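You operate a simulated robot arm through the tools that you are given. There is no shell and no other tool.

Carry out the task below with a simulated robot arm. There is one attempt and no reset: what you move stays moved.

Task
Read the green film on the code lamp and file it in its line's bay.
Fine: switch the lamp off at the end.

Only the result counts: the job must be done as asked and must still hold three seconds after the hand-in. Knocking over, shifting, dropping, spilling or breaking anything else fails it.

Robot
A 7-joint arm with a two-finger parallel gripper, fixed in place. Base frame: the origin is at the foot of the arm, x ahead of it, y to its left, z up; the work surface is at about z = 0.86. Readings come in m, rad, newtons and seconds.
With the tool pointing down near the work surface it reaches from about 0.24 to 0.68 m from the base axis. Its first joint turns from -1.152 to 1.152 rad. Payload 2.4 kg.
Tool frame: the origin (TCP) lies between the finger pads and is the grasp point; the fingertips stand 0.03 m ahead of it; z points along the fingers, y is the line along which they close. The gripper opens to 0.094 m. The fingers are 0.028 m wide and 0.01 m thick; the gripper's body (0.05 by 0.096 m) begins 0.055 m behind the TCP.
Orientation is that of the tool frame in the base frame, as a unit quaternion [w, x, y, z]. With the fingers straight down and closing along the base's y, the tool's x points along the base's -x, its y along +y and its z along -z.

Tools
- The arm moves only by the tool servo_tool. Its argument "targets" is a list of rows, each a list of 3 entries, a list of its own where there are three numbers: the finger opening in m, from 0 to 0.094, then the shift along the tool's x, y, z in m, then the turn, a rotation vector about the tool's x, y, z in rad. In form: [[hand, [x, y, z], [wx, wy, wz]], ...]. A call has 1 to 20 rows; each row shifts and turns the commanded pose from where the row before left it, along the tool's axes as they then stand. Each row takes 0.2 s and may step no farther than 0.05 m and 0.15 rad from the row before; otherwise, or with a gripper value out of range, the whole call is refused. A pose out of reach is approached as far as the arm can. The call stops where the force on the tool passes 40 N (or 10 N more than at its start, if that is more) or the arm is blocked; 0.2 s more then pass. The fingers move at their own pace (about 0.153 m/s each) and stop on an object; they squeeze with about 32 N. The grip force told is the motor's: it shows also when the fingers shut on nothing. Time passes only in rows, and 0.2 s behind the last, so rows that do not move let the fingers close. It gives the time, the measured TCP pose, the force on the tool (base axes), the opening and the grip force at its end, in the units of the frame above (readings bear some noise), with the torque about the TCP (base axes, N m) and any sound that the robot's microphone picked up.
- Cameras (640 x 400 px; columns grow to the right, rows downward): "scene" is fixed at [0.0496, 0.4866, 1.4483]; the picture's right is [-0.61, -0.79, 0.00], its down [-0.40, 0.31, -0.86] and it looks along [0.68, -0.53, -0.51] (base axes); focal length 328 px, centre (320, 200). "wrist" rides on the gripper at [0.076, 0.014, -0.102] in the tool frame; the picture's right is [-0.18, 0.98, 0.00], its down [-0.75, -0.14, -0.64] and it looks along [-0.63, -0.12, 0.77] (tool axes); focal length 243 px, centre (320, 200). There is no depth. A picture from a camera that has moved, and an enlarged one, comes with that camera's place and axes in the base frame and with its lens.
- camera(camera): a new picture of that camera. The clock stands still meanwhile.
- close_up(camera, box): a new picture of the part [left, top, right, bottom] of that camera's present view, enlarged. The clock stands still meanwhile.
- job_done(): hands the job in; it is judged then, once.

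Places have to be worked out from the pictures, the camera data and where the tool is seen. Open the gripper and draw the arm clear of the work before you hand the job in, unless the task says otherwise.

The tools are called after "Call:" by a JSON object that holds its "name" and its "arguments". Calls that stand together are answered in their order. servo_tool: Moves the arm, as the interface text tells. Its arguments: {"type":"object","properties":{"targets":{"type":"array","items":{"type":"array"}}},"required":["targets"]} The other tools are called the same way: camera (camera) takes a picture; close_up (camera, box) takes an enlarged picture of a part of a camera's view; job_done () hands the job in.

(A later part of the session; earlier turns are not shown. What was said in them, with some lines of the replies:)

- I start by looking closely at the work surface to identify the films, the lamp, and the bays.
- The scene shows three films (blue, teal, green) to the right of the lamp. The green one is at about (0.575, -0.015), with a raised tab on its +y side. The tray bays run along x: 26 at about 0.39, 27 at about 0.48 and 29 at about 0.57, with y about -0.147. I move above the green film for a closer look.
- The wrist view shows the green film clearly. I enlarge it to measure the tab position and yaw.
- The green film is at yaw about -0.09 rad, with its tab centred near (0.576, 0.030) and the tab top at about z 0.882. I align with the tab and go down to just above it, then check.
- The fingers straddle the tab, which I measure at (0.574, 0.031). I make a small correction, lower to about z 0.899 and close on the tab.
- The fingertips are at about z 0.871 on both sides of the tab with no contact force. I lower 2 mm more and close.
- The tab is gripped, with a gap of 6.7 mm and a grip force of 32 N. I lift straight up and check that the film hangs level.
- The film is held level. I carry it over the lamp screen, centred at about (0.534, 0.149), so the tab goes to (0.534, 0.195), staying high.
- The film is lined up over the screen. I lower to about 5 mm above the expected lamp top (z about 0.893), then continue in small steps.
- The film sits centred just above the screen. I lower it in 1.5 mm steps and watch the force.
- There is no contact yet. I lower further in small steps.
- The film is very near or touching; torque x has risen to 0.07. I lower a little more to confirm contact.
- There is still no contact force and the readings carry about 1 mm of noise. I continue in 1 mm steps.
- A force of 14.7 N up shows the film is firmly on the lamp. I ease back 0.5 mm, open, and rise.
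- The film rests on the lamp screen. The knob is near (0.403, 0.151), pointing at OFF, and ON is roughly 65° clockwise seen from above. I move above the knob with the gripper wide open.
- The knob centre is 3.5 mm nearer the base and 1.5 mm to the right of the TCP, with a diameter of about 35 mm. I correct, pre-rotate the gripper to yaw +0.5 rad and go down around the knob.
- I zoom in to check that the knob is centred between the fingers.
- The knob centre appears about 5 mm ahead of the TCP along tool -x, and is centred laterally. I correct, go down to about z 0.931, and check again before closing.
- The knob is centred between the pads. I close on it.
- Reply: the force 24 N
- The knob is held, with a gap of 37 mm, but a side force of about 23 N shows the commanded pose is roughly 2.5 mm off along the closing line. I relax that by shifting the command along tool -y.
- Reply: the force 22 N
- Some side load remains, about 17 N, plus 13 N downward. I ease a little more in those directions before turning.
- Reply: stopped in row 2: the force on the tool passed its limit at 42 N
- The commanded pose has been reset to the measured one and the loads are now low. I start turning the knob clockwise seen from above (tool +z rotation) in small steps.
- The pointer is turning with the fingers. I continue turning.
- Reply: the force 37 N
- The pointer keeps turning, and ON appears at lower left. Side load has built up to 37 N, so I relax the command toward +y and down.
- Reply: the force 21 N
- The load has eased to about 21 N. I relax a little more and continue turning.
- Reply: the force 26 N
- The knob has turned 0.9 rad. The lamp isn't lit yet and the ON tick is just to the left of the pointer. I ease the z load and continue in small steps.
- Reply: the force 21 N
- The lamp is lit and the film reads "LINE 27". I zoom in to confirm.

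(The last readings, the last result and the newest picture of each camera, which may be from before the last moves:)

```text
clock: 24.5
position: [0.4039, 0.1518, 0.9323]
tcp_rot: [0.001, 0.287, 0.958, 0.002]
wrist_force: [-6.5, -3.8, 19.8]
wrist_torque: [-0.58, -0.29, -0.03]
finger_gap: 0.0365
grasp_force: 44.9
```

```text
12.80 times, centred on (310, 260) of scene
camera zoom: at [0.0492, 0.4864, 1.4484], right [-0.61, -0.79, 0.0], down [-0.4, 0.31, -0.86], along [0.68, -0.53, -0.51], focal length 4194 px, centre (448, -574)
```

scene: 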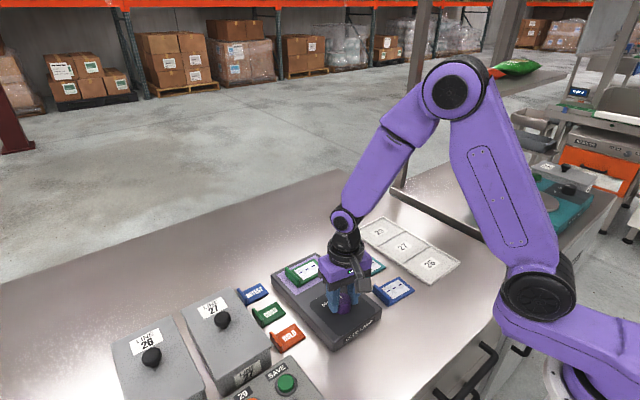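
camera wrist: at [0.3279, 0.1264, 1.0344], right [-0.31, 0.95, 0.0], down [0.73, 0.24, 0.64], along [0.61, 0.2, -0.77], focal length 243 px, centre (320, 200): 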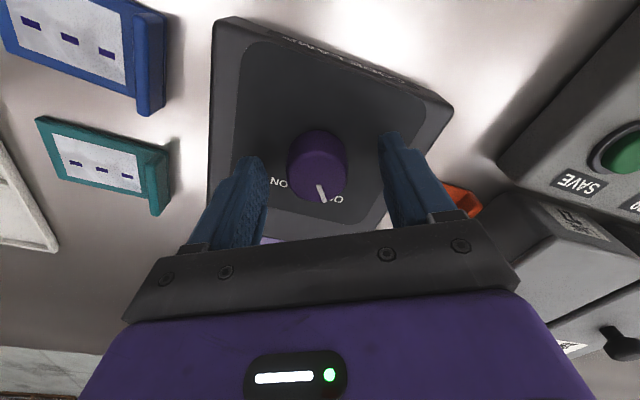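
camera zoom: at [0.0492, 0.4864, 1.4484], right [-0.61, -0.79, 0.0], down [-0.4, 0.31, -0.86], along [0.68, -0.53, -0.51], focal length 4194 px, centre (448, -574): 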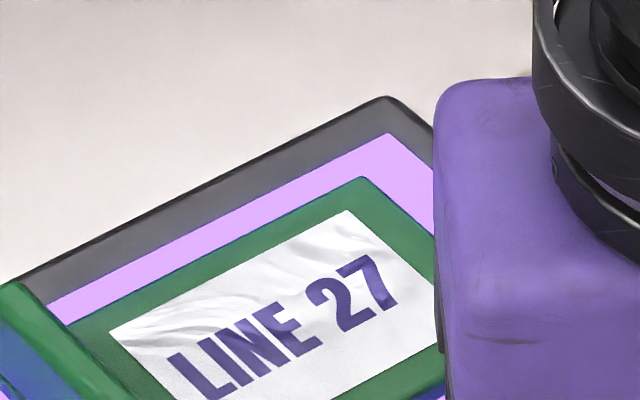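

"LINE 27" is confirmed, so the film belongs in the tray bay marked 27. I release the knob and rise.

Call:
{"name": "servo_tool", "arguments": {"targets": [[0.07, [0, 0, 0], [0, 0, 0]], [0.07, [0, 0, 0], [0, 0, 0]], [0.07, [0, 0, -0.02], [0, 0, 0]], [0.07, [0, 0, -0.04], [0, 0, 0]], [0.07, [0, 0, -0.04], [0, 0, 0]], [0.07, [0, 0, 0], [0, 0, 0]]]}}

Call:
{"name": "camera", "arguments": {"camera": "wrist"}}

Call:
{"name": "camera", "arguments": {"camera": "scene"}}

```text
clock: 25.9
position: [0.4, 0.1515, 1.0321]
tcp_rot: [0.0, 0.285, 0.958, 0.001]
wrist_force: [-0.5, 0.1, -0.7]
wrist_torque: [0.02, -0.02, -0.02]
finger_gap: 0.0703
grasp_force: 0.0
```

```text
taken
camera wrist: at [0.3447, 0.205, 1.1335], right [0.69, 0.72, 0.0], down [0.55, -0.53, 0.64], along [0.47, -0.44, -0.77], focal length 243 px, centre (320, 200)
```

wrist: 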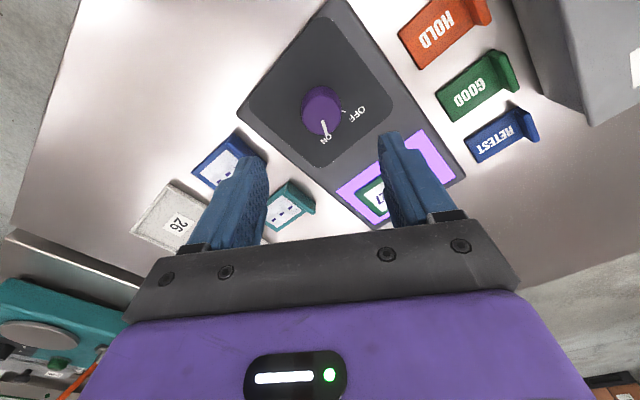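

```text
taken
```

scene: 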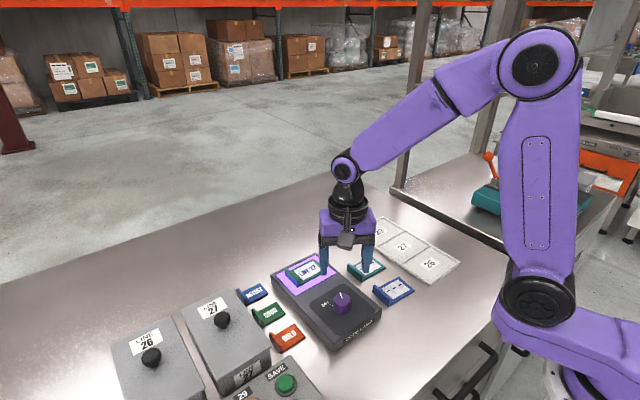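

The knob points at ON and the film still lies on the lit screen. I rotate the gripper back to yaw 0 and move above the film's tab.

Call:
{"name": "servo_tool", "arguments": {"targets": [[0.05, [0, 0, 0], [0, 0, -0.1445]], [0.05, [0, 0, 0], [0, 0, -0.1445]], [0.05, [0, 0, 0], [0, 0, -0.1445]], [0.04, [0, 0, 0], [0, 0, -0.1445]], [0.036, [-0.0335, 0.011, 0], [0, 0, 0]], [0.036, [-0.0335, 0.011, 0], [0, 0, 0]], [0.036, [-0.0335, 0.011, 0], [0, 0, 0]], [0.036, [-0.0335, 0.011, 0], [0, 0, 0]], [0.036, [0, 0, 0], [0, 0, 0]], [0.036, [0, 0, 0], [0, 0, 0]]]}}

Call:
{"name": "camera", "arguments": {"camera": "wrist"}}

Call:
{"name": "close_up", "arguments": {"camera": "wrist", "box": [180, 60, 420, 210]}}

```text
clock: 28.1
position: [0.5382, 0.1963, 1.0311]
tcp_rot: [0.001, 0.0, 1.0, 0.001]
wrist_force: [0.0, 0.3, 0.6]
wrist_torque: [0.0, 0.03, 0.01]
finger_gap: 0.0361
grasp_force: 0.0
```

```text
taken
camera wrist: at [0.4617, 0.2106, 1.1333], right [0.18, 0.98, 0.0], down [0.75, -0.14, 0.64], along [0.63, -0.12, -0.77], focal length 243 px, centre (320, 200)
```

wrist: 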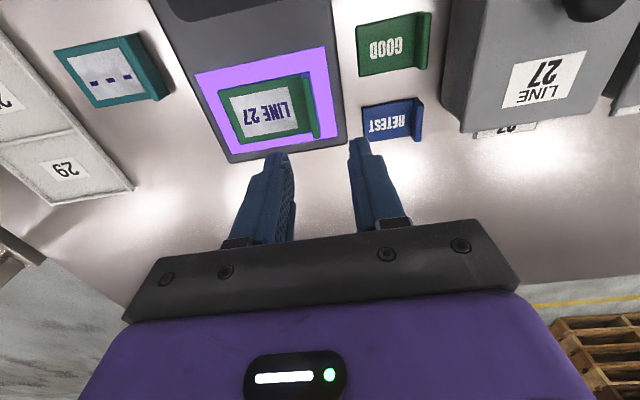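

```text
2.67 times, centred on (300, 135) of wrist
camera zoom: at [0.4617, 0.2106, 1.1333], right [0.18, 0.98, 0.0], down [0.75, -0.14, 0.64], along [0.63, -0.12, -0.77], focal length 647 px, centre (373, 373)
```

zoom: 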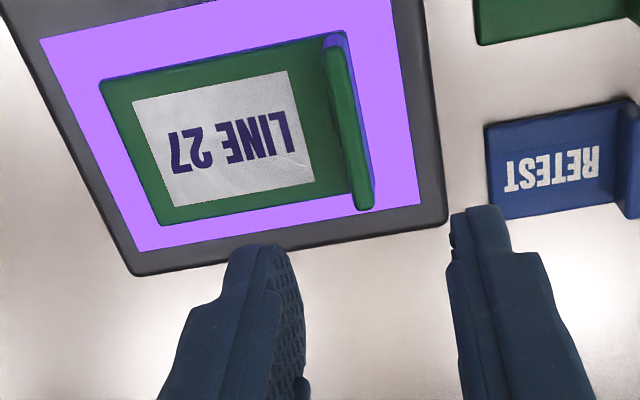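

The film reads LINE 27. Its tab is now at about (0.536, 0.189), 7–8 mm to the right of the TCP line. I correct, go partway down and check.

Call:
{"name": "servo_tool", "arguments": {"targets": [[0.036, [0.002, -0.0077, 0.02], [0, 0, 0]], [0.036, [0, 0, 0.03], [0, 0, 0]], [0.036, [0, 0, 0.018], [0, 0, 0]], [0.036, [0, 0, 0], [0, 0, 0]], [0.036, [0, 0, 0], [0, 0, 0]]]}}

Call:
{"name": "close_up", "arguments": {"camera": "wrist", "box": [200, 80, 440, 230]}}

Call:
{"name": "close_up", "arguments": {"camera": "scene", "box": [260, 230, 360, 292]}}

```text
clock: 29.3
position: [0.5352, 0.1882, 0.9643]
tcp_rot: [0.001, 0.001, 1.0, 0.001]
wrist_force: [0.7, 0.4, 0.3]
wrist_torque: [0.02, -0.02, -0.02]
finger_gap: 0.0357
grasp_force: 0.1
```

```text
2.67 times, centred on (320, 155) of wrist
camera zoom: at [0.4585, 0.2015, 1.0661], right [0.18, 0.98, 0.0], down [0.75, -0.14, 0.64], along [0.63, -0.12, -0.77], focal length 647 px, centre (320, 320)
```

zoom: 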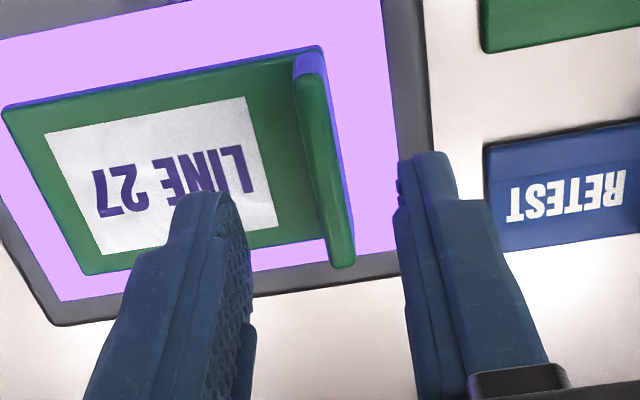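

```text
6.40 times, centred on (310, 261) of scene
camera zoom: at [0.0496, 0.4866, 1.4483], right [-0.61, -0.79, 0.0], down [-0.4, 0.31, -0.86], along [0.68, -0.53, -0.51], focal length 2097 px, centre (384, -190)
```

zoom: 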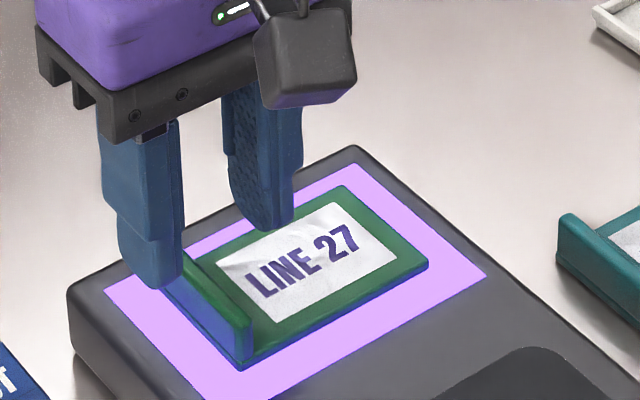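

The tab is centred between the fingers. I lower 31 mm more and close on it.

Call:
{"name": "servo_tool", "arguments": {"targets": [[0.036, [0.002, 0, 0.012], [0, 0, 0]], [0.036, [0, 0, 0.012], [0, 0, 0]], [0.036, [0, 0, 0.007], [0, 0, 0]], [0.036, [0, 0, 0], [0, 0, 0]]]}}

Call:
{"name": "close_up", "arguments": {"camera": "scene", "box": [260, 230, 360, 292]}}

```text
clock: 30.3
position: [0.5318, 0.1876, 0.9314]
tcp_rot: [0.001, 0.0, 1.0, 0.001]
wrist_force: [0.4, 0.2, -0.2]
wrist_torque: [0.01, -0.01, 0.0]
finger_gap: 0.0363
grasp_force: 0.0
```

```text
6.40 times, centred on (310, 261) of scene
camera zoom: at [0.0496, 0.4866, 1.4483], right [-0.61, -0.79, 0.0], down [-0.4, 0.31, -0.86], along [0.68, -0.53, -0.51], focal length 2097 px, centre (384, -190)
```

zoom: 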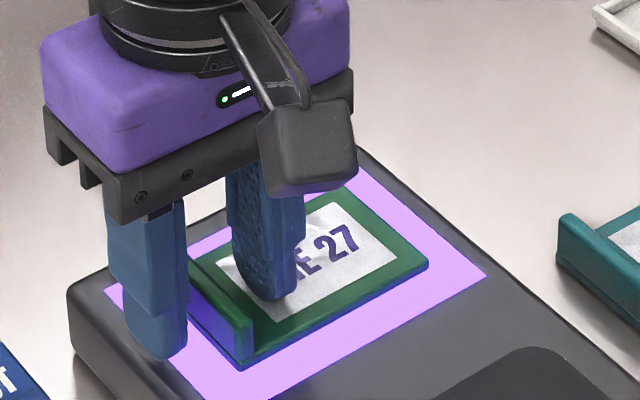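

The fingers straddle the tab with no contact force. I close.

Call:
{"name": "servo_tool", "arguments": {"targets": [[0.0, [0, 0, 0], [0, 0, 0]], [0.0, [0, 0, 0], [0, 0, 0]], [0.0, [0, 0, 0], [0, 0, 0]]]}}

Call:
{"name": "close_up", "arguments": {"camera": "scene", "box": [260, 230, 360, 292]}}

```text
clock: 31.1
position: [0.5335, 0.188, 0.9327]
tcp_rot: [0.0, 0.0, 1.0, 0.001]
wrist_force: [-0.6, 0.5, 0.5]
wrist_torque: [0.01, 0.0, -0.02]
finger_gap: 0.0067
grasp_force: 31.8
```

```text
6.40 times, centred on (310, 261) of scene
camera zoom: at [0.0496, 0.4866, 1.4483], right [-0.61, -0.79, 0.0], down [-0.4, 0.31, -0.86], along [0.68, -0.53, -0.51], focal length 2097 px, centre (384, -190)
```

zoom: 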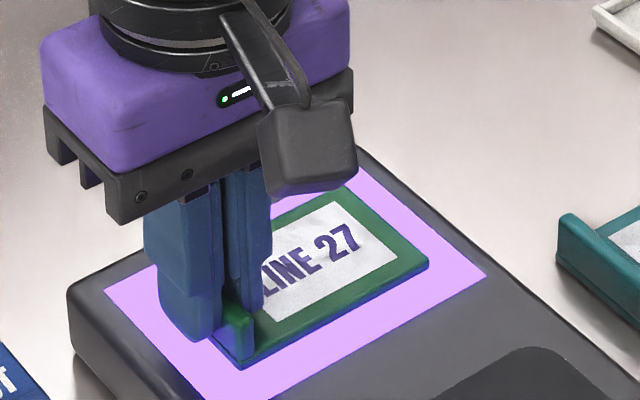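

The film is gripped again. I lift it straight up 75 mm and check.

Call:
{"name": "servo_tool", "arguments": {"targets": [[0.0, [0, 0, -0.01], [0, 0, 0]], [0.0, [0, 0, -0.03], [0, 0, 0]], [0.0, [0, 0, -0.035], [0, 0, 0]], [0.0, [0, 0, 0], [0, 0, 0]]]}}

Call:
{"name": "camera", "arguments": {"camera": "wrist"}}

Call:
{"name": "camera", "arguments": {"camera": "scene"}}

```text
clock: 32.1
position: [0.5335, 0.1873, 1.0074]
tcp_rot: [0.001, 0.0, 1.0, 0.001]
wrist_force: [-0.2, -0.2, -1.3]
wrist_torque: [-0.02, 0.0, -0.01]
finger_gap: 0.0066
grasp_force: 31.8
```

```text
taken
camera wrist: at [0.4559, 0.2013, 1.1083], right [0.18, 0.98, 0.0], down [0.75, -0.14, 0.64], along [0.63, -0.12, -0.77], focal length 243 px, centre (320, 200)
```

wrist: 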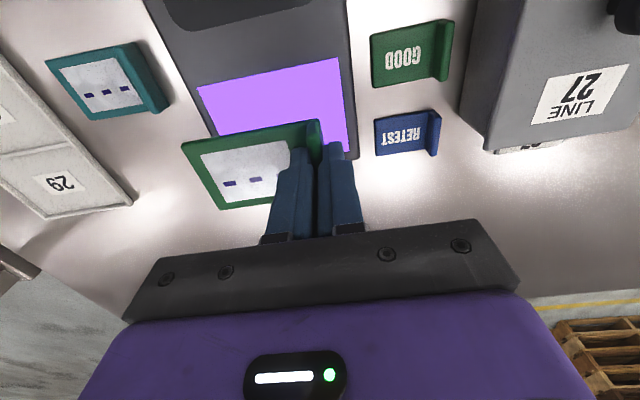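

```text
taken
```

scene: 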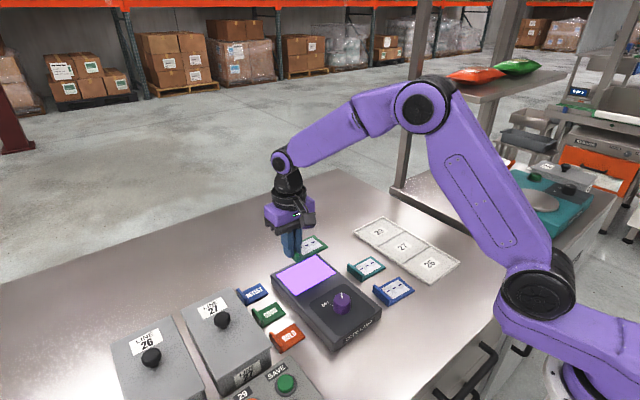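

The film is held and the dashes have returned away from the lamp. I carry it over bay 27, around x 0.482, with the tab at y about -0.114.

Call:
{"name": "servo_tool", "arguments": {"targets": [[0.0, [0.0074, -0.0431, 0], [0, 0, 0]], [0.0, [0.0074, -0.0431, 0], [0, 0, 0]], [0.0, [0.0074, -0.0431, 0], [0, 0, 0]], [0.0, [0.0074, -0.0431, 0], [0, 0, 0]], [0.0, [0.0074, -0.0431, 0], [0, 0, 0]], [0.0, [0.0074, -0.0431, 0], [0, 0, 0]], [0.0, [0.0074, -0.0431, 0], [0, 0, 0]], [0.0, [0, 0, 0], [0, 0, 0]], [0.0, [0, 0, 0], [0, 0, 0]]]}}

Call:
{"name": "camera", "arguments": {"camera": "wrist"}}

Call:
{"name": "close_up", "arguments": {"camera": "scene", "box": [320, 180, 480, 290]}}

```text
clock: 34.1
position: [0.4752, -0.1177, 1.0086]
tcp_rot: [0.001, 0.0, 1.0, 0.001]
wrist_force: [-1.0, 0.0, -0.1]
wrist_torque: [0.0, -0.01, 0.0]
finger_gap: 0.0065
grasp_force: 31.8
```

```text
taken
camera wrist: at [0.3998, -0.103, 1.1104], right [0.18, 0.98, 0.0], down [0.75, -0.14, 0.64], along [0.63, -0.12, -0.77], focal length 243 px, centre (320, 200)
```

wrist: 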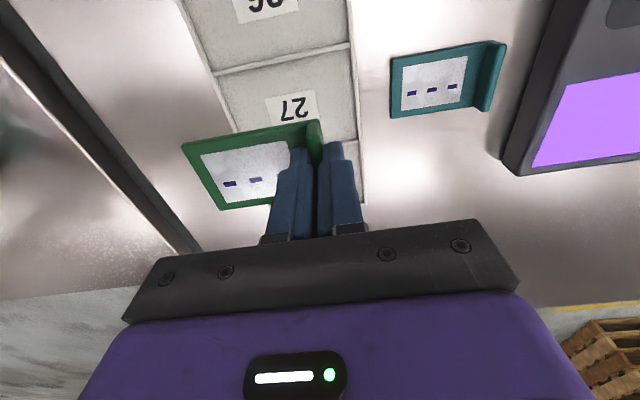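

```text
3.64 times, centred on (400, 235) of scene
camera zoom: at [0.0496, 0.4866, 1.4483], right [-0.61, -0.79, 0.0], down [-0.4, 0.31, -0.86], along [0.68, -0.53, -0.51], focal length 1192 px, centre (29, 73)
```

zoom: 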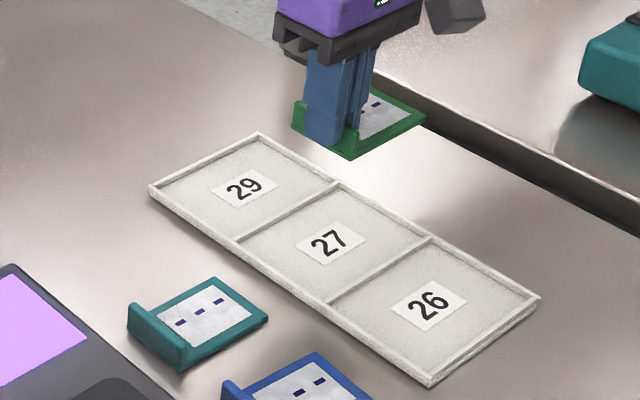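

From the scene view, bay 27 spans x 0.433–0.522 and y about -0.20 to -0.08. The film is centred in x at 0.478, so I shift +8.5 mm in y and lower it to about 20 mm above the tray floor.

Call:
{"name": "servo_tool", "arguments": {"targets": [[0.0, [0, 0.0085, 0.01], [0, 0, 0]], [0.0, [0, 0, 0.035], [0, 0, 0]], [0.0, [0, 0, 0.035], [0, 0, 0]], [0.0, [0, 0, 0], [0, 0, 0]], [0.0, [0, 0, 0], [0, 0, 0]]]}}

Call:
{"name": "camera", "arguments": {"camera": "wrist"}}

Call:
{"name": "close_up", "arguments": {"camera": "scene", "box": [340, 200, 460, 275]}}

```text
clock: 35.3
position: [0.4778, -0.1112, 0.9268]
tcp_rot: [0.001, 0.0, 1.0, 0.001]
wrist_force: [-0.6, 0.6, -0.1]
wrist_torque: [0.02, -0.01, -0.02]
finger_gap: 0.0068
grasp_force: 31.9
```

```text
taken
camera wrist: at [0.4016, -0.0968, 1.029], right [0.19, 0.98, 0.0], down [0.75, -0.14, 0.64], along [0.63, -0.12, -0.77], focal length 243 px, centre (320, 200)
```

wrist: 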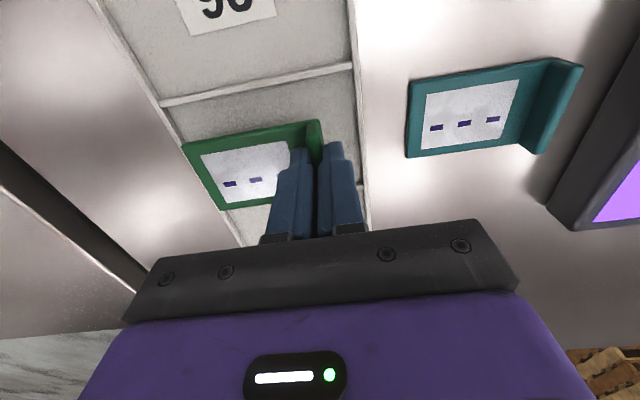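

```text
5.33 times, centred on (400, 238) of scene
camera zoom: at [0.0496, 0.4866, 1.4483], right [-0.61, -0.79, 0.0], down [-0.4, 0.31, -0.86], along [0.68, -0.53, -0.51], focal length 1748 px, centre (-107, 0)
```

zoom: 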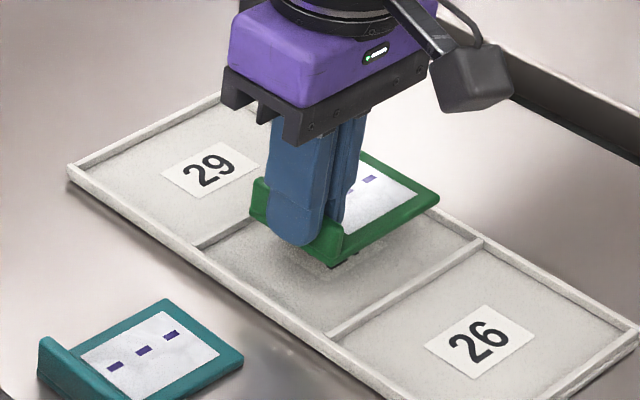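

The film is positioned inside bay 27. I lower to about 4 mm above the expected contact, then in 1 mm steps.

Call:
{"name": "servo_tool", "arguments": {"targets": [[0.0, [0, 0, 0.01], [0, 0, 0]], [0.0, [0, 0, 0.009], [0, 0, 0]], [0.0, [0, 0, 0], [0, 0, 0]], [0.0, [0, 0, 0], [0, 0, 0]]]}}

Call:
{"name": "close_up", "arguments": {"camera": "scene", "box": [340, 200, 460, 275]}}

Call:
{"name": "close_up", "arguments": {"camera": "wrist", "box": [140, 60, 400, 220]}}

```text
clock: 36.3
position: [0.4793, -0.1082, 0.9072]
tcp_rot: [0.002, 0.001, 1.0, 0.001]
wrist_force: [0.5, 0.2, -1.0]
wrist_torque: [0.03, 0.02, 0.02]
finger_gap: 0.0066
grasp_force: 31.9
```

```text
5.33 times, centred on (400, 238) of scene
camera zoom: at [0.0496, 0.4866, 1.4483], right [-0.61, -0.79, 0.0], down [-0.4, 0.31, -0.86], along [0.68, -0.53, -0.51], focal length 1748 px, centre (-107, 0)
```

zoom: 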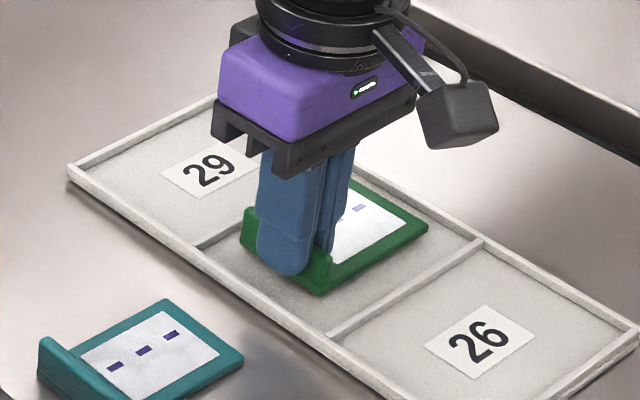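

```text
2.46 times, centred on (270, 140) of wrist
camera zoom: at [0.4031, -0.0941, 1.0103], right [0.18, 0.98, 0.0], down [0.75, -0.14, 0.64], along [0.63, -0.12, -0.77], focal length 597 px, centre (443, 348)
```

zoom: 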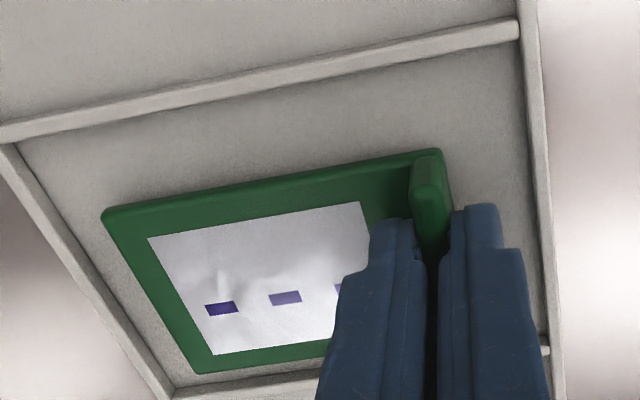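

The film sits about 5 mm off-centre toward bay 29, so I shift 4 mm back and continue lowering in 1 mm steps.

Call:
{"name": "servo_tool", "arguments": {"targets": [[0.0, [0.004, 0, 0], [0, 0, 0]], [0.0, [0, 0, 0.001], [0, 0, 0]], [0.0, [0, 0, 0.001], [0, 0, 0]], [0.0, [0, 0, 0], [0, 0, 0]]]}}

```text
clock: 37.3
position: [0.4741, -0.1067, 0.9061]
tcp_rot: [0.001, 0.0, 1.0, 0.002]
wrist_force: [-0.4, 0.0, -0.6]
wrist_torque: [0.0, -0.02, -0.01]
finger_gap: 0.0068
grasp_force: 32.1
```

There is no contact yet, so I continue down in 1 mm steps.

Call:
{"name": "servo_tool", "arguments": {"targets": [[0.0, [0, 0, 0.001], [0, 0, 0]], [0.0, [0, 0, 0.001], [0, 0, 0]], [0.0, [0, 0, 0], [0, 0, 0]]]}}

Call:
{"name": "close_up", "arguments": {"camera": "wrist", "box": [140, 60, 400, 220]}}

```text
clock: 38.1
position: [0.4764, -0.1066, 0.9049]
tcp_rot: [0.001, 0.0, 1.0, 0.002]
wrist_force: [-0.2, -0.9, -0.3]
wrist_torque: [0.01, -0.02, -0.01]
finger_gap: 0.0069
grasp_force: 31.7
```

```text
2.46 times, centred on (270, 140) of wrist
camera zoom: at [0.4001, -0.0917, 1.0064], right [0.18, 0.98, 0.0], down [0.75, -0.14, 0.64], along [0.63, -0.12, -0.77], focal length 597 px, centre (443, 348)
```

zoom: 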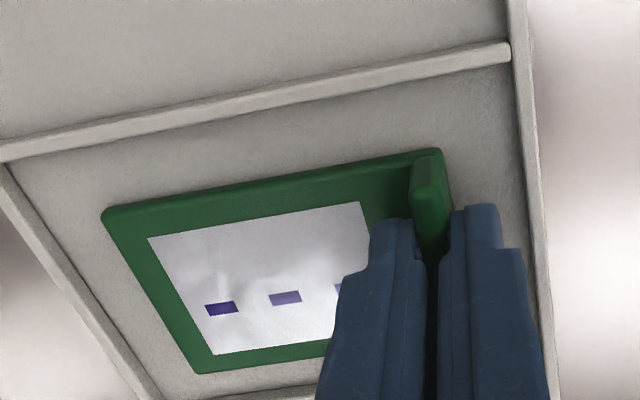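

The film is well centred in the bay. I keep lowering in 1 mm steps until I feel contact.

Call:
{"name": "servo_tool", "arguments": {"targets": [[0.0, [0, 0, 0.001], [0, 0, 0]], [0.0, [0, 0, 0], [0, 0, 0]], [0.0, [0, 0, 0.001], [0, 0, 0]], [0.0, [0, 0, 0], [0, 0, 0]]]}}

```text
clock: 39.1
position: [0.4765, -0.1056, 0.904]
tcp_rot: [0.003, 0.001, 1.0, 0.001]
wrist_force: [-0.7, -1.3, 27.9]
wrist_torque: [-0.14, 0.17, -0.01]
finger_gap: 0.0067
grasp_force: 31.9
```

Contact shows at 28 N, so the film is on the bay floor. I back off 1 mm to unload it and check the force.

Call:
{"name": "servo_tool", "arguments": {"targets": [[0.0, [0, 0, -0.0007], [0, 0, 0]], [0.0, [0, 0, 0], [0, 0, 0]]]}}

```text
clock: 39.7
position: [0.4765, -0.1035, 0.9043]
tcp_rot: [0.003, 0.0, 1.0, 0.002]
wrist_force: [3.0, -3.6, 12.8]
wrist_torque: [-0.16, -0.27, -0.02]
finger_gap: 0.0068
grasp_force: 32.5
```

The force is down to 13 N. I back off another 0.5 mm and open just enough to free the tab without touching the tray wall.

Call:
{"name": "servo_tool", "arguments": {"targets": [[0.0, [0, 0, -0.0005], [0, 0, 0]], [0.018, [0, 0, 0], [0, 0, 0]], [0.018, [0, 0, 0], [0, 0, 0]]]}}

Call:
{"name": "close_up", "arguments": {"camera": "wrist", "box": [140, 60, 400, 220]}}

Call:
{"name": "close_up", "arguments": {"camera": "scene", "box": [340, 200, 460, 275]}}

```text
clock: 40.5
position: [0.4755, -0.1046, 0.903]
tcp_rot: [0.0, 0.0, 1.0, 0.001]
wrist_force: [-0.3, 0.8, -0.5]
wrist_torque: [-0.01, -0.01, 0.0]
finger_gap: 0.0179
grasp_force: 0.1
```

```text
2.46 times, centred on (270, 140) of wrist
camera zoom: at [0.3992, -0.0906, 1.0062], right [0.18, 0.98, 0.0], down [0.75, -0.14, 0.64], along [0.63, -0.12, -0.77], focal length 597 px, centre (443, 348)
```

zoom: 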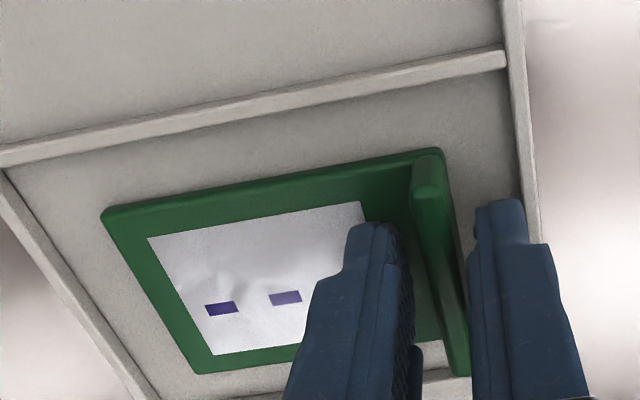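

```text
5.33 times, centred on (400, 238) of scene
camera zoom: at [0.0496, 0.4866, 1.4483], right [-0.61, -0.79, 0.0], down [-0.4, 0.31, -0.86], along [0.68, -0.53, -0.51], focal length 1748 px, centre (-107, 0)
```

zoom: 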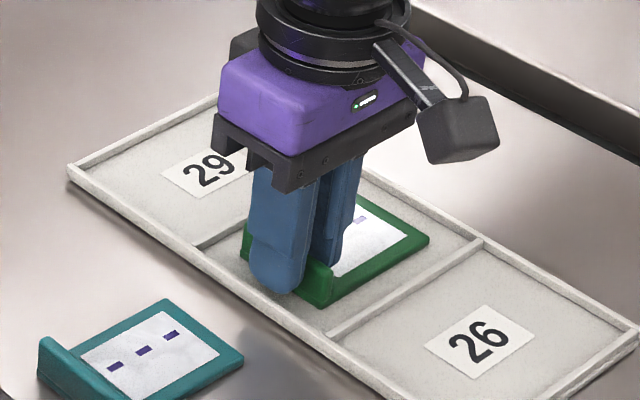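

The film is free and lies flat in bay 27. I rise straight up.

Call:
{"name": "servo_tool", "arguments": {"targets": [[0.018, [0, 0, -0.01], [0, 0, 0]], [0.018, [0, 0, -0.02], [0, 0, 0]], [0.018, [0, 0, -0.04], [0, 0, 0]], [0.018, [0, 0, -0.04], [0, 0, 0]], [0.018, [0, 0, -0.03], [0, 0, 0]], [0.018, [0, 0, 0], [0, 0, 0]]]}}

Call:
{"name": "camera", "arguments": {"camera": "wrist"}}

Call:
{"name": "close_up", "arguments": {"camera": "scene", "box": [340, 200, 460, 275]}}

```text
clock: 41.9
position: [0.4758, -0.1064, 1.0428]
tcp_rot: [0.0, 0.0, 1.0, 0.001]
wrist_force: [0.5, -0.3, -0.8]
wrist_torque: [0.01, -0.03, 0.03]
finger_gap: 0.0182
grasp_force: 0.1
```

```text
taken
camera wrist: at [0.3998, -0.0927, 1.1449], right [0.18, 0.98, 0.0], down [0.75, -0.14, 0.64], along [0.63, -0.12, -0.77], focal length 243 px, centre (320, 200)
```

wrist: 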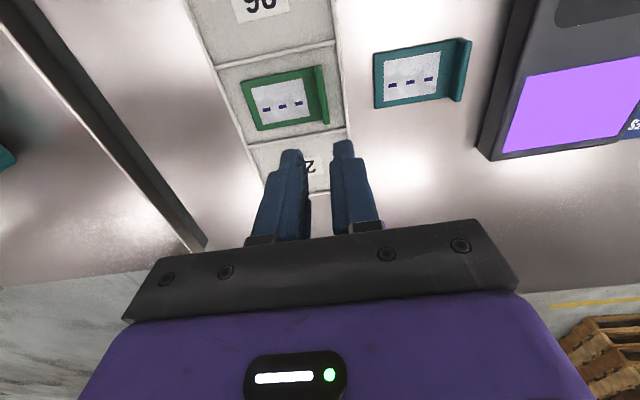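

```text
5.33 times, centred on (400, 238) of scene
camera zoom: at [0.0496, 0.4866, 1.4483], right [-0.61, -0.79, 0.0], down [-0.4, 0.31, -0.86], along [0.68, -0.53, -0.51], focal length 1748 px, centre (-107, 0)
```

zoom: 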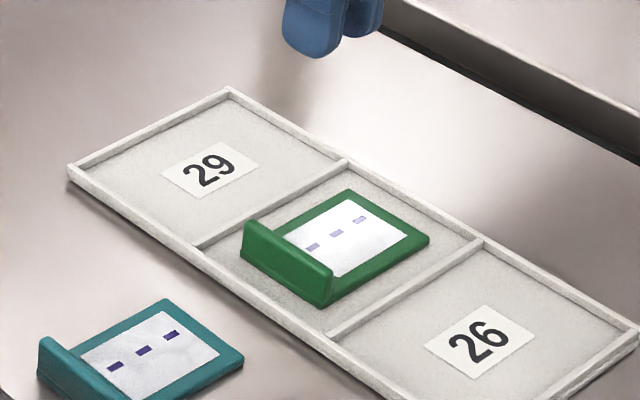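

The film sits well inside bay 27 with all else undisturbed. Now I go back to the knob to switch the lamp off: travel high with the gripper opening to 70 mm, then turn to yaw about -0.57.

Call:
{"name": "servo_tool", "arguments": {"targets": [[0.018, [0.0121, 0.0428, 0], [0, 0, 0]], [0.03, [0.0121, 0.0428, 0], [0, 0, 0]], [0.05, [0.0121, 0.0428, 0], [0, 0, 0]], [0.07, [0.0121, 0.0428, 0], [0, 0, 0]], [0.07, [0.0121, 0.0428, 0], [0, 0, 0]], [0.07, [0.0121, 0.0428, 0], [0, 0, 0]], [0.07, [0, 0, 0], [0, 0, 0.1425]], [0.07, [0, 0, 0], [0, 0, 0.1425]], [0.07, [0, 0, 0], [0, 0, 0.1425]], [0.07, [0, 0, 0], [0, 0, 0.1425]], [0.07, [0, 0, 0], [0, 0, 0]], [0.07, [0, 0, 0], [0, 0, 0]]]}}

Call:
{"name": "camera", "arguments": {"camera": "wrist"}}

Call:
{"name": "close_up", "arguments": {"camera": "wrist", "box": [240, 60, 400, 160]}}

Call:
{"name": "camera", "arguments": {"camera": "scene"}}

```text
clock: 44.5
position: [0.4033, 0.1522, 1.0439]
tcp_rot: [0.0, 0.282, 0.959, 0.002]
wrist_force: [0.1, 0.0, -0.2]
wrist_torque: [0.03, 0.01, 0.02]
finger_gap: 0.0702
grasp_force: 0.0
```

```text
taken
camera wrist: at [0.3477, 0.2047, 1.1466], right [0.69, 0.73, 0.0], down [0.56, -0.53, 0.64], along [0.47, -0.44, -0.77], focal length 243 px, centre (320, 200)
```

wrist: 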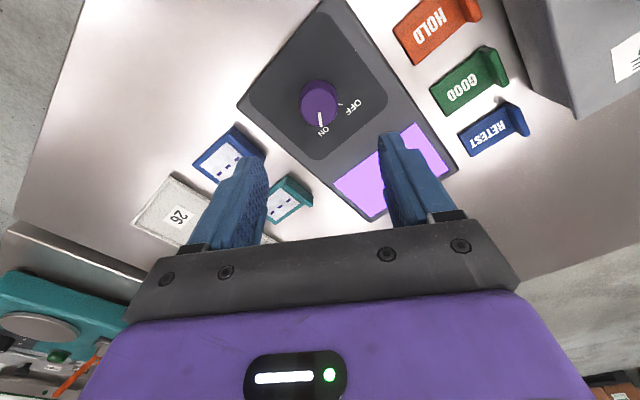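

```text
4.00 times, centred on (320, 110) of wrist
camera zoom: at [0.3477, 0.2047, 1.1466], right [0.69, 0.73, 0.0], down [0.56, -0.53, 0.64], along [0.47, -0.44, -0.77], focal length 970 px, centre (320, 560)
```

zoom: 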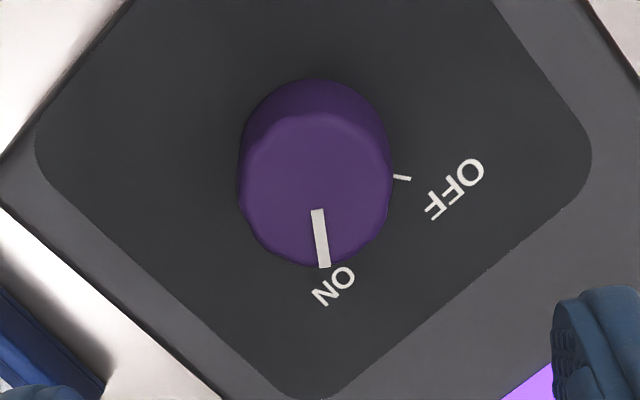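

```text
taken
```

scene: 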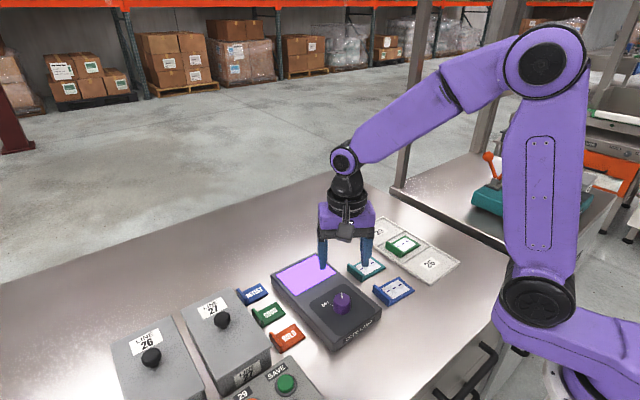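

The knob is nearly centred under the gripper and the pointer is at ON. I go down partway and recheck centring.

Call:
{"name": "servo_tool", "arguments": {"targets": [[0.07, [0, -0.001, 0.03], [0, 0, 0]], [0.07, [0, 0, 0.03], [0, 0, 0]], [0.07, [0, 0, 0.022], [0, 0, 0]], [0.07, [0, 0, 0], [0, 0, 0]], [0.07, [0, 0, 0], [0, 0, 0]], [0.07, [0, 0, 0], [0, 0, 0]]]}}

Call:
{"name": "close_up", "arguments": {"camera": "wrist", "box": [240, 100, 400, 200]}}

```text
clock: 45.9
position: [0.4027, 0.1505, 0.9623]
tcp_rot: [0.0, 0.281, 0.96, 0.002]
wrist_force: [-0.6, -0.6, 0.2]
wrist_torque: [0.02, 0.0, 0.0]
finger_gap: 0.0697
grasp_force: 0.1
```

```text
4.00 times, centred on (320, 150) of wrist
camera zoom: at [0.346, 0.2034, 1.0648], right [0.69, 0.73, 0.0], down [0.56, -0.53, 0.64], along [0.47, -0.44, -0.77], focal length 970 px, centre (320, 400)
```

zoom: 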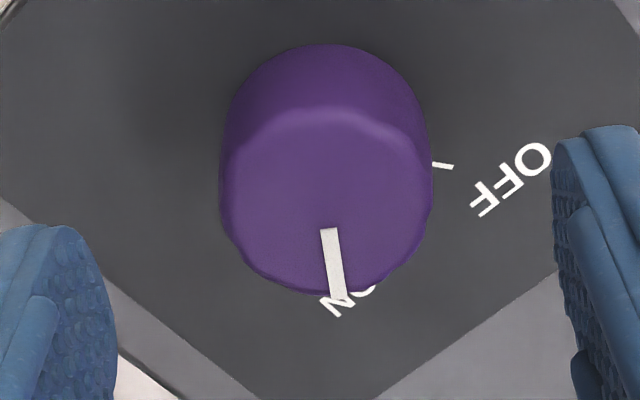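

The knob is centred to within about 1 mm. I lower to grip height and check once more.

Call:
{"name": "servo_tool", "arguments": {"targets": [[0.07, [0, 0.001, 0.01], [0, 0, 0]], [0.07, [0, 0, 0.012], [0, 0, 0]], [0.07, [0, 0, 0.008], [0, 0, 0]], [0.07, [0, 0, 0], [0, 0, 0]], [0.07, [0, 0, 0], [0, 0, 0]]]}}

Call:
{"name": "close_up", "arguments": {"camera": "wrist", "box": [240, 110, 400, 210]}}

```text
clock: 47.1
position: [0.4038, 0.1522, 0.9326]
tcp_rot: [0.001, 0.282, 0.96, 0.001]
wrist_force: [0.0, 0.0, 0.2]
wrist_torque: [0.03, -0.01, 0.0]
finger_gap: 0.07
grasp_force: 0.0
```

```text
4.00 times, centred on (320, 160) of wrist
camera zoom: at [0.3473, 0.2052, 1.0348], right [0.69, 0.73, 0.0], down [0.56, -0.53, 0.64], along [0.47, -0.44, -0.77], focal length 970 px, centre (320, 360)
```

zoom: 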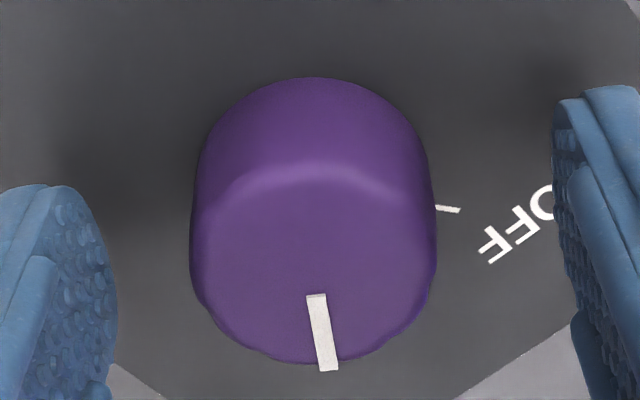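

The knob is centred to within about 1 mm. I apply a 1 mm correction and close on it.

Call:
{"name": "servo_tool", "arguments": {"targets": [[0.07, [0, -0.001, 0], [0, 0, 0]], [0.045, [0, 0, 0], [0, 0, 0]], [0.034, [0, 0, 0], [0, 0, 0]], [0.03, [0, 0, 0], [0, 0, 0]]]}}

```text
clock: 48.1
position: [0.4036, 0.1504, 0.9334]
tcp_rot: [0.002, 0.282, 0.959, 0.001]
wrist_force: [0.8, -0.4, -0.5]
wrist_torque: [-0.03, -0.09, 0.0]
finger_gap: 0.0368
grasp_force: 45.0
```

The grip is clean with almost no side load. I turn the knob back counter-clockwise seen from above (tool -z), in small batches.

Call:
{"name": "servo_tool", "arguments": {"targets": [[0.03, [0, 0, 0], [0, 0, -0.1]], [0.03, [0, 0, 0], [0, 0, -0.1]], [0.03, [0, 0, 0], [0, 0, -0.1]]]}}

Call:
{"name": "close_up", "arguments": {"camera": "scene", "box": [250, 230, 390, 350]}}

```text
clock: 48.9
position: [0.4029, 0.1501, 0.9332]
tcp_rot: [0.001, 0.136, 0.991, 0.0]
wrist_force: [-2.7, -5.7, 15.1]
wrist_torque: [-0.19, 0.12, -0.03]
finger_gap: 0.0366
grasp_force: 44.6
```

```text
3.33 times, centred on (320, 290) of scene
camera zoom: at [0.0493, 0.4864, 1.4484], right [-0.61, -0.79, 0.0], down [-0.4, 0.31, -0.86], along [0.68, -0.53, -0.51], focal length 1092 px, centre (320, -100)
```

zoom: 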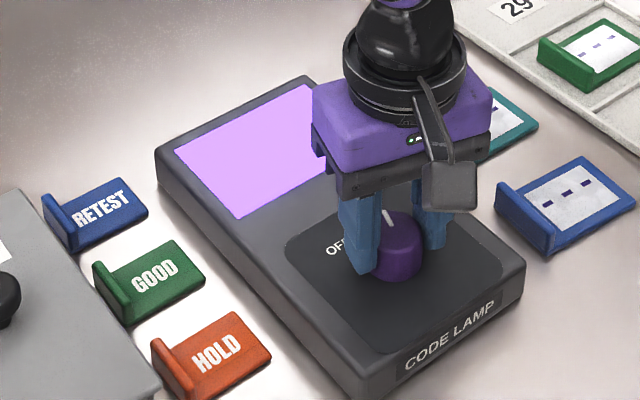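

The knob is turning and the loads are moderate. I continue in steps with a tiny z relief.

Call:
{"name": "servo_tool", "arguments": {"targets": [[0.03, [0, 0, -0.0005], [0, 0, -0.1]], [0.03, [0, 0, 0], [0, 0, -0.1]], [0.03, [0, 0, 0], [0, 0, -0.1]]]}}

```text
clock: 49.7
position: [0.403, 0.1515, 0.9327]
tcp_rot: [0.001, -0.015, 1.0, 0.001]
wrist_force: [4.3, -20.9, 2.1]
wrist_torque: [-0.59, -0.27, -0.08]
finger_gap: 0.0369
grasp_force: 45.1
```

A side load of 21 N toward -y has built up. I relax the command that way and continue.

Call:
{"name": "servo_tool", "arguments": {"targets": [[0.03, [0, -0.0012, 0], [0, 0, 0]], [0.03, [0, 0, 0], [0, 0, -0.1]], [0.03, [0, -0.0005, 0], [0, 0, -0.1]]]}}

Call:
{"name": "close_up", "arguments": {"camera": "scene", "box": [250, 230, 390, 350]}}

Call:
{"name": "close_up", "arguments": {"camera": "wrist", "box": [200, 60, 440, 210]}}

```text
clock: 50.5
position: [0.4027, 0.1501, 0.9332]
tcp_rot: [0.001, -0.116, 0.993, 0.0]
wrist_force: [7.4, -12.6, -2.7]
wrist_torque: [-0.51, 0.51, -0.04]
finger_gap: 0.0369
grasp_force: 44.9
```

```text
3.33 times, centred on (320, 290) of scene
camera zoom: at [0.0499, 0.4863, 1.4484], right [-0.61, -0.79, 0.0], down [-0.4, 0.31, -0.86], along [0.68, -0.53, -0.51], focal length 1092 px, centre (320, -100)
```

zoom: 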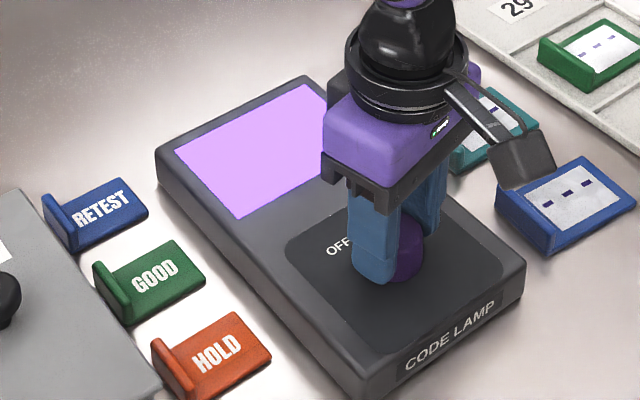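

```text
2.67 times, centred on (320, 135) of wrist
camera zoom: at [0.3257, 0.1452, 1.035], right [-0.05, 1.0, 0.0], down [0.76, 0.03, 0.64], along [0.64, 0.03, -0.77], focal length 647 px, centre (320, 373)
```

zoom: 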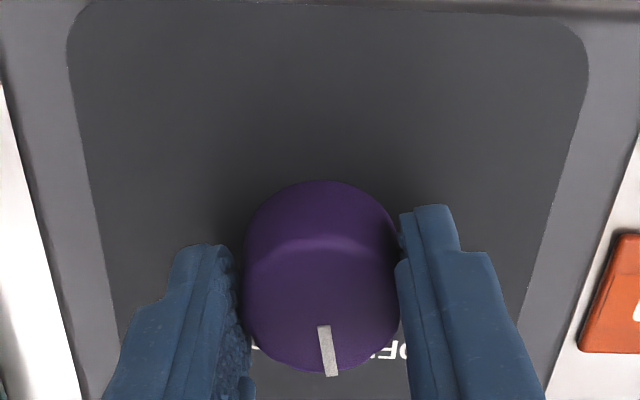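

The pointer is approaching OFF, with about 0.3 rad left. I relieve the side load and continue.

Call:
{"name": "servo_tool", "arguments": {"targets": [[0.03, [0, -0.001, 0], [0, 0, 0]], [0.03, [0, 0, 0], [0, 0, -0.1]], [0.03, [0, -0.0003, 0], [0, 0, -0.1]]]}}

Call:
{"name": "close_up", "arguments": {"camera": "scene", "box": [250, 230, 390, 350]}}

Call:
{"name": "close_up", "arguments": {"camera": "wrist", "box": [200, 60, 440, 210]}}

```text
clock: 51.3
position: [0.4026, 0.1487, 0.9328]
tcp_rot: [0.001, -0.215, 0.977, 0.001]
wrist_force: [1.4, 3.9, 9.6]
wrist_torque: [-0.33, 1.09, 0.03]
finger_gap: 0.0368
grasp_force: 44.7
```

```text
3.33 times, centred on (320, 290) of scene
camera zoom: at [0.0495, 0.4867, 1.4483], right [-0.61, -0.79, 0.0], down [-0.4, 0.31, -0.86], along [0.68, -0.53, -0.51], focal length 1092 px, centre (320, -100)
```

zoom: 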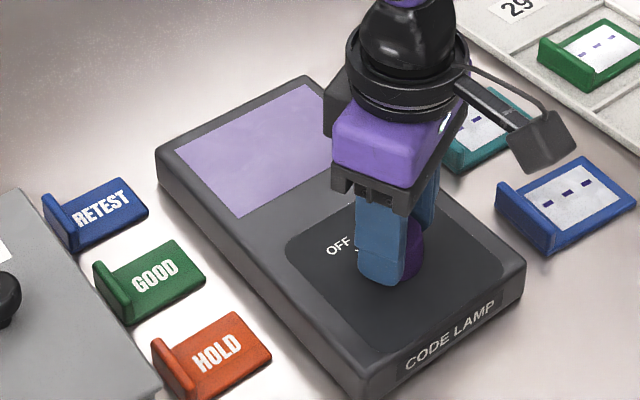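

```text
2.67 times, centred on (320, 135) of wrist
camera zoom: at [0.328, 0.1293, 1.0349], right [-0.25, 0.97, 0.0], down [0.74, 0.19, 0.64], along [0.62, 0.16, -0.76], focal length 647 px, centre (320, 373)
```

zoom: 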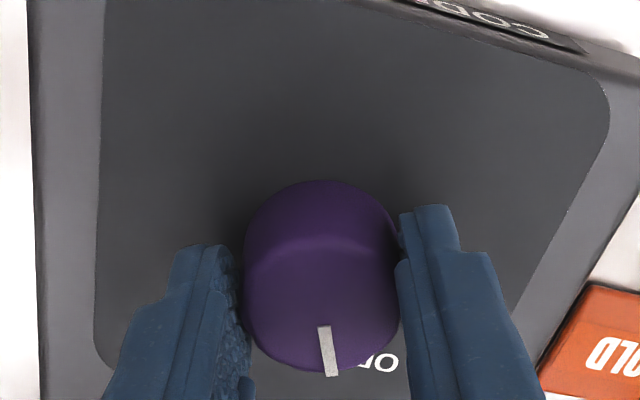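

The lamp is now off. I turn 0.08 rad more so the pointer sits fully at OFF, then check.

Call:
{"name": "servo_tool", "arguments": {"targets": [[0.03, [0, 0, -0.0005], [0, 0, -0.08]], [0.03, [0, 0, 0], [0, 0, 0]]]}}

Call:
{"name": "close_up", "arguments": {"camera": "wrist", "box": [200, 60, 440, 210]}}

```text
clock: 51.9
position: [0.4039, 0.1482, 0.9328]
tcp_rot: [0.003, -0.253, 0.967, 0.001]
wrist_force: [-1.4, 12.6, -1.8]
wrist_torque: [0.61, -0.28, 0.09]
finger_gap: 0.0367
grasp_force: 45.3
```

```text
2.67 times, centred on (320, 135) of wrist
camera zoom: at [0.3297, 0.1233, 1.0348], right [-0.32, 0.95, 0.0], down [0.72, 0.24, 0.65], along [0.61, 0.21, -0.76], focal length 647 px, centre (320, 373)
```

zoom: 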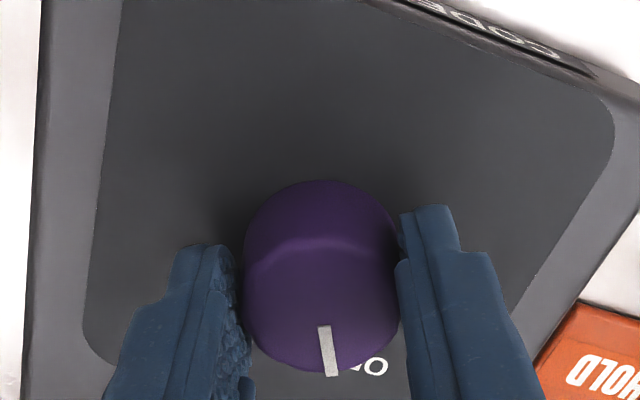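

The pointer is at OFF. I relax the small side load, open the fingers and rise.

Call:
{"name": "servo_tool", "arguments": {"targets": [[0.03, [0, 0.0008, 0], [0, 0, 0]], [0.07, [0, 0, 0], [0, 0, 0]], [0.07, [0, 0, 0], [0, 0, 0]], [0.07, [0, 0, -0.02], [0, 0, 0]], [0.07, [0, 0, -0.04], [0, 0, 0]], [0.07, [0, 0, -0.045], [0, 0, 0]], [0.07, [0, 0, -0.045], [0, 0, 0]], [0.07, [0, 0, -0.045], [0, 0, 0]], [0.07, [0, 0, 0], [0, 0, 0]]]}}

Call:
{"name": "camera", "arguments": {"camera": "wrist"}}

Call:
{"name": "camera", "arguments": {"camera": "scene"}}

Call:
{"name": "close_up", "arguments": {"camera": "scene", "box": [250, 200, 490, 350]}}

```text
clock: 53.9
position: [0.4027, 0.1487, 1.1273]
tcp_rot: [0.001, -0.252, 0.968, 0.0]
wrist_force: [0.5, -0.3, -0.1]
wrist_torque: [-0.01, -0.02, 0.02]
finger_gap: 0.07
grasp_force: 0.0
```

```text
taken
camera wrist: at [0.3292, 0.124, 1.2288], right [-0.32, 0.95, 0.0], down [0.73, 0.24, 0.64], along [0.61, 0.21, -0.77], focal length 243 px, centre (320, 200)
```

wrist: 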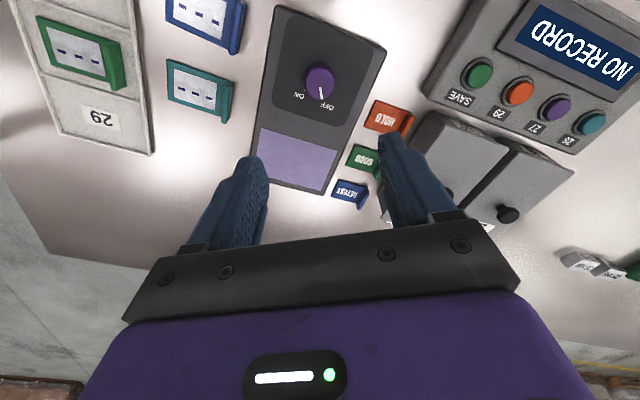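

```text
taken
```

scene: 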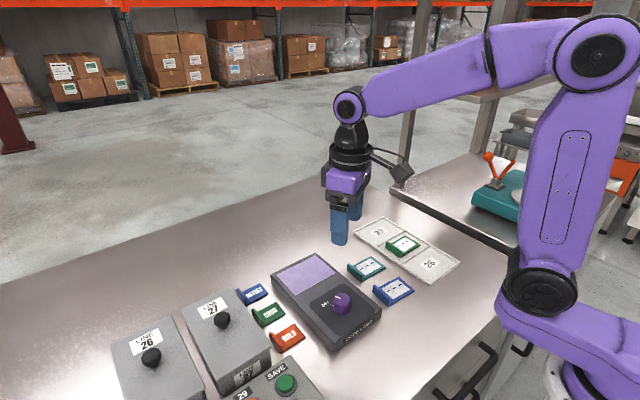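

```text
2.67 times, centred on (370, 275) of scene
camera zoom: at [0.0496, 0.4866, 1.4483], right [-0.61, -0.79, 0.0], down [-0.4, 0.31, -0.86], along [0.68, -0.53, -0.51], focal length 874 px, centre (187, 0)
```

zoom: 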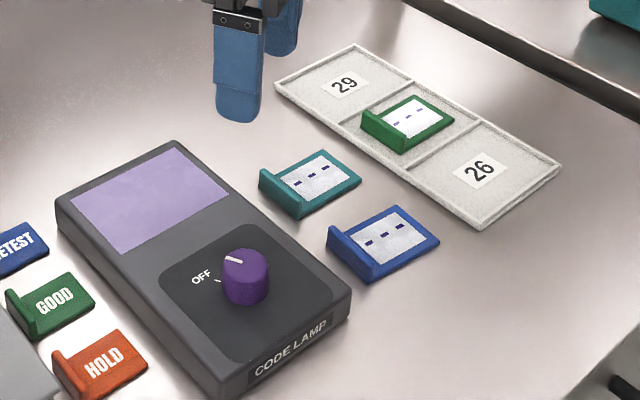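

The lamp is off and the film is in bay 27. Before handing in, I take a closer look at the grey LINE boxes and other items to make sure "bay" means the tray compartment.

Call:
{"name": "close_up", "arguments": {"camera": "wrist", "box": [380, 0, 640, 280]}}

Call:
{"name": "servo_tool", "arguments": {"targets": [[0.07, [0, 0, 0], [0, 0, 0.126]], [0.07, [0, 0, 0], [0, 0, 0.126]], [0.07, [0, 0, 0], [0, 0, 0.126]], [0.07, [0, 0, 0], [0, 0, 0.132]], [0.07, [0, 0.03, -0.035], [0, 0, 0]], [0.07, [0, 0.03, -0.035], [0, 0, 0]], [0.07, [0, 0.03, -0.03], [0, 0, 0]], [0.07, [0, 0.03, 0], [0, 0, 0]], [0.07, [0, 0, 0], [0, 0, 0]]]}}

Call:
{"name": "camera", "arguments": {"camera": "wrist"}}

Call:
{"name": "camera", "arguments": {"camera": "scene"}}

```text
1.43 times, centred on (510, 140) of wrist
camera zoom: at [0.3292, 0.124, 1.2288], right [-0.32, 0.95, 0.0], down [0.73, 0.24, 0.64], along [0.61, 0.21, -0.77], focal length 347 px, centre (49, 286)
```

zoom: 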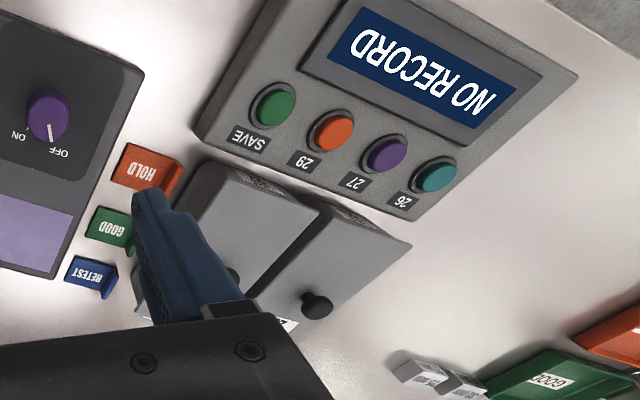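

```text
clock: 55.9
position: [0.4035, 0.2678, 1.228]
tcp_rot: [0.001, 0.001, 1.0, 0.001]
wrist_force: [0.1, 0.0, -0.8]
wrist_torque: [0.02, -0.04, 0.01]
finger_gap: 0.0701
grasp_force: 0.0
```

```text
taken
camera wrist: at [0.3278, 0.2815, 1.3309], right [0.18, 0.98, 0.0], down [0.75, -0.14, 0.64], along [0.63, -0.12, -0.77], focal length 243 px, centre (320, 200)
```

wrist: 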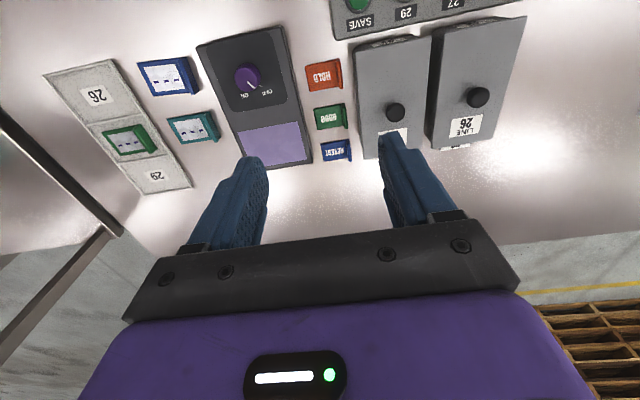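

```text
taken
```

scene: 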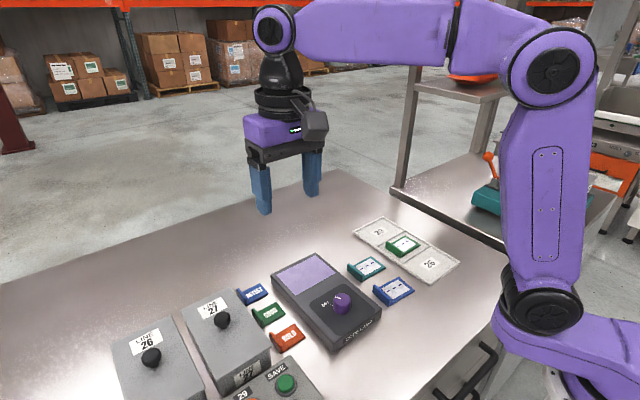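

The tray with compartments 26/27/29 is the filing place for all three lines. The grey LINE 26/27 boxes and the recorder panel weren't part of this request. The green film lies flat in bay 27, the lamp is dark with the knob at OFF, the gripper is open and the arm is clear, so I hand in.

Call:
{"name": "job_done", "arguments": {}}

```text
The job is handed in.
```

The green film reads **LINE 27** on the code lamp. I filed it in the tray bay marked 27 and then switched the lamp off.

- **Film:** it lies flat in bay 27, clear of the dividers on both sides.
- **Lamp:** the screen is dark and the knob points at OFF.
- **Arm:** the gripper is open and the arm is raised clear of the work. In the last pictures nothing else looks moved or knocked.

I took "bay" to mean the numbered tray compartment, because the tray has a place for all three lines. I left the grey LINE 26 and LINE 27 boxes and the recorder panel alone.
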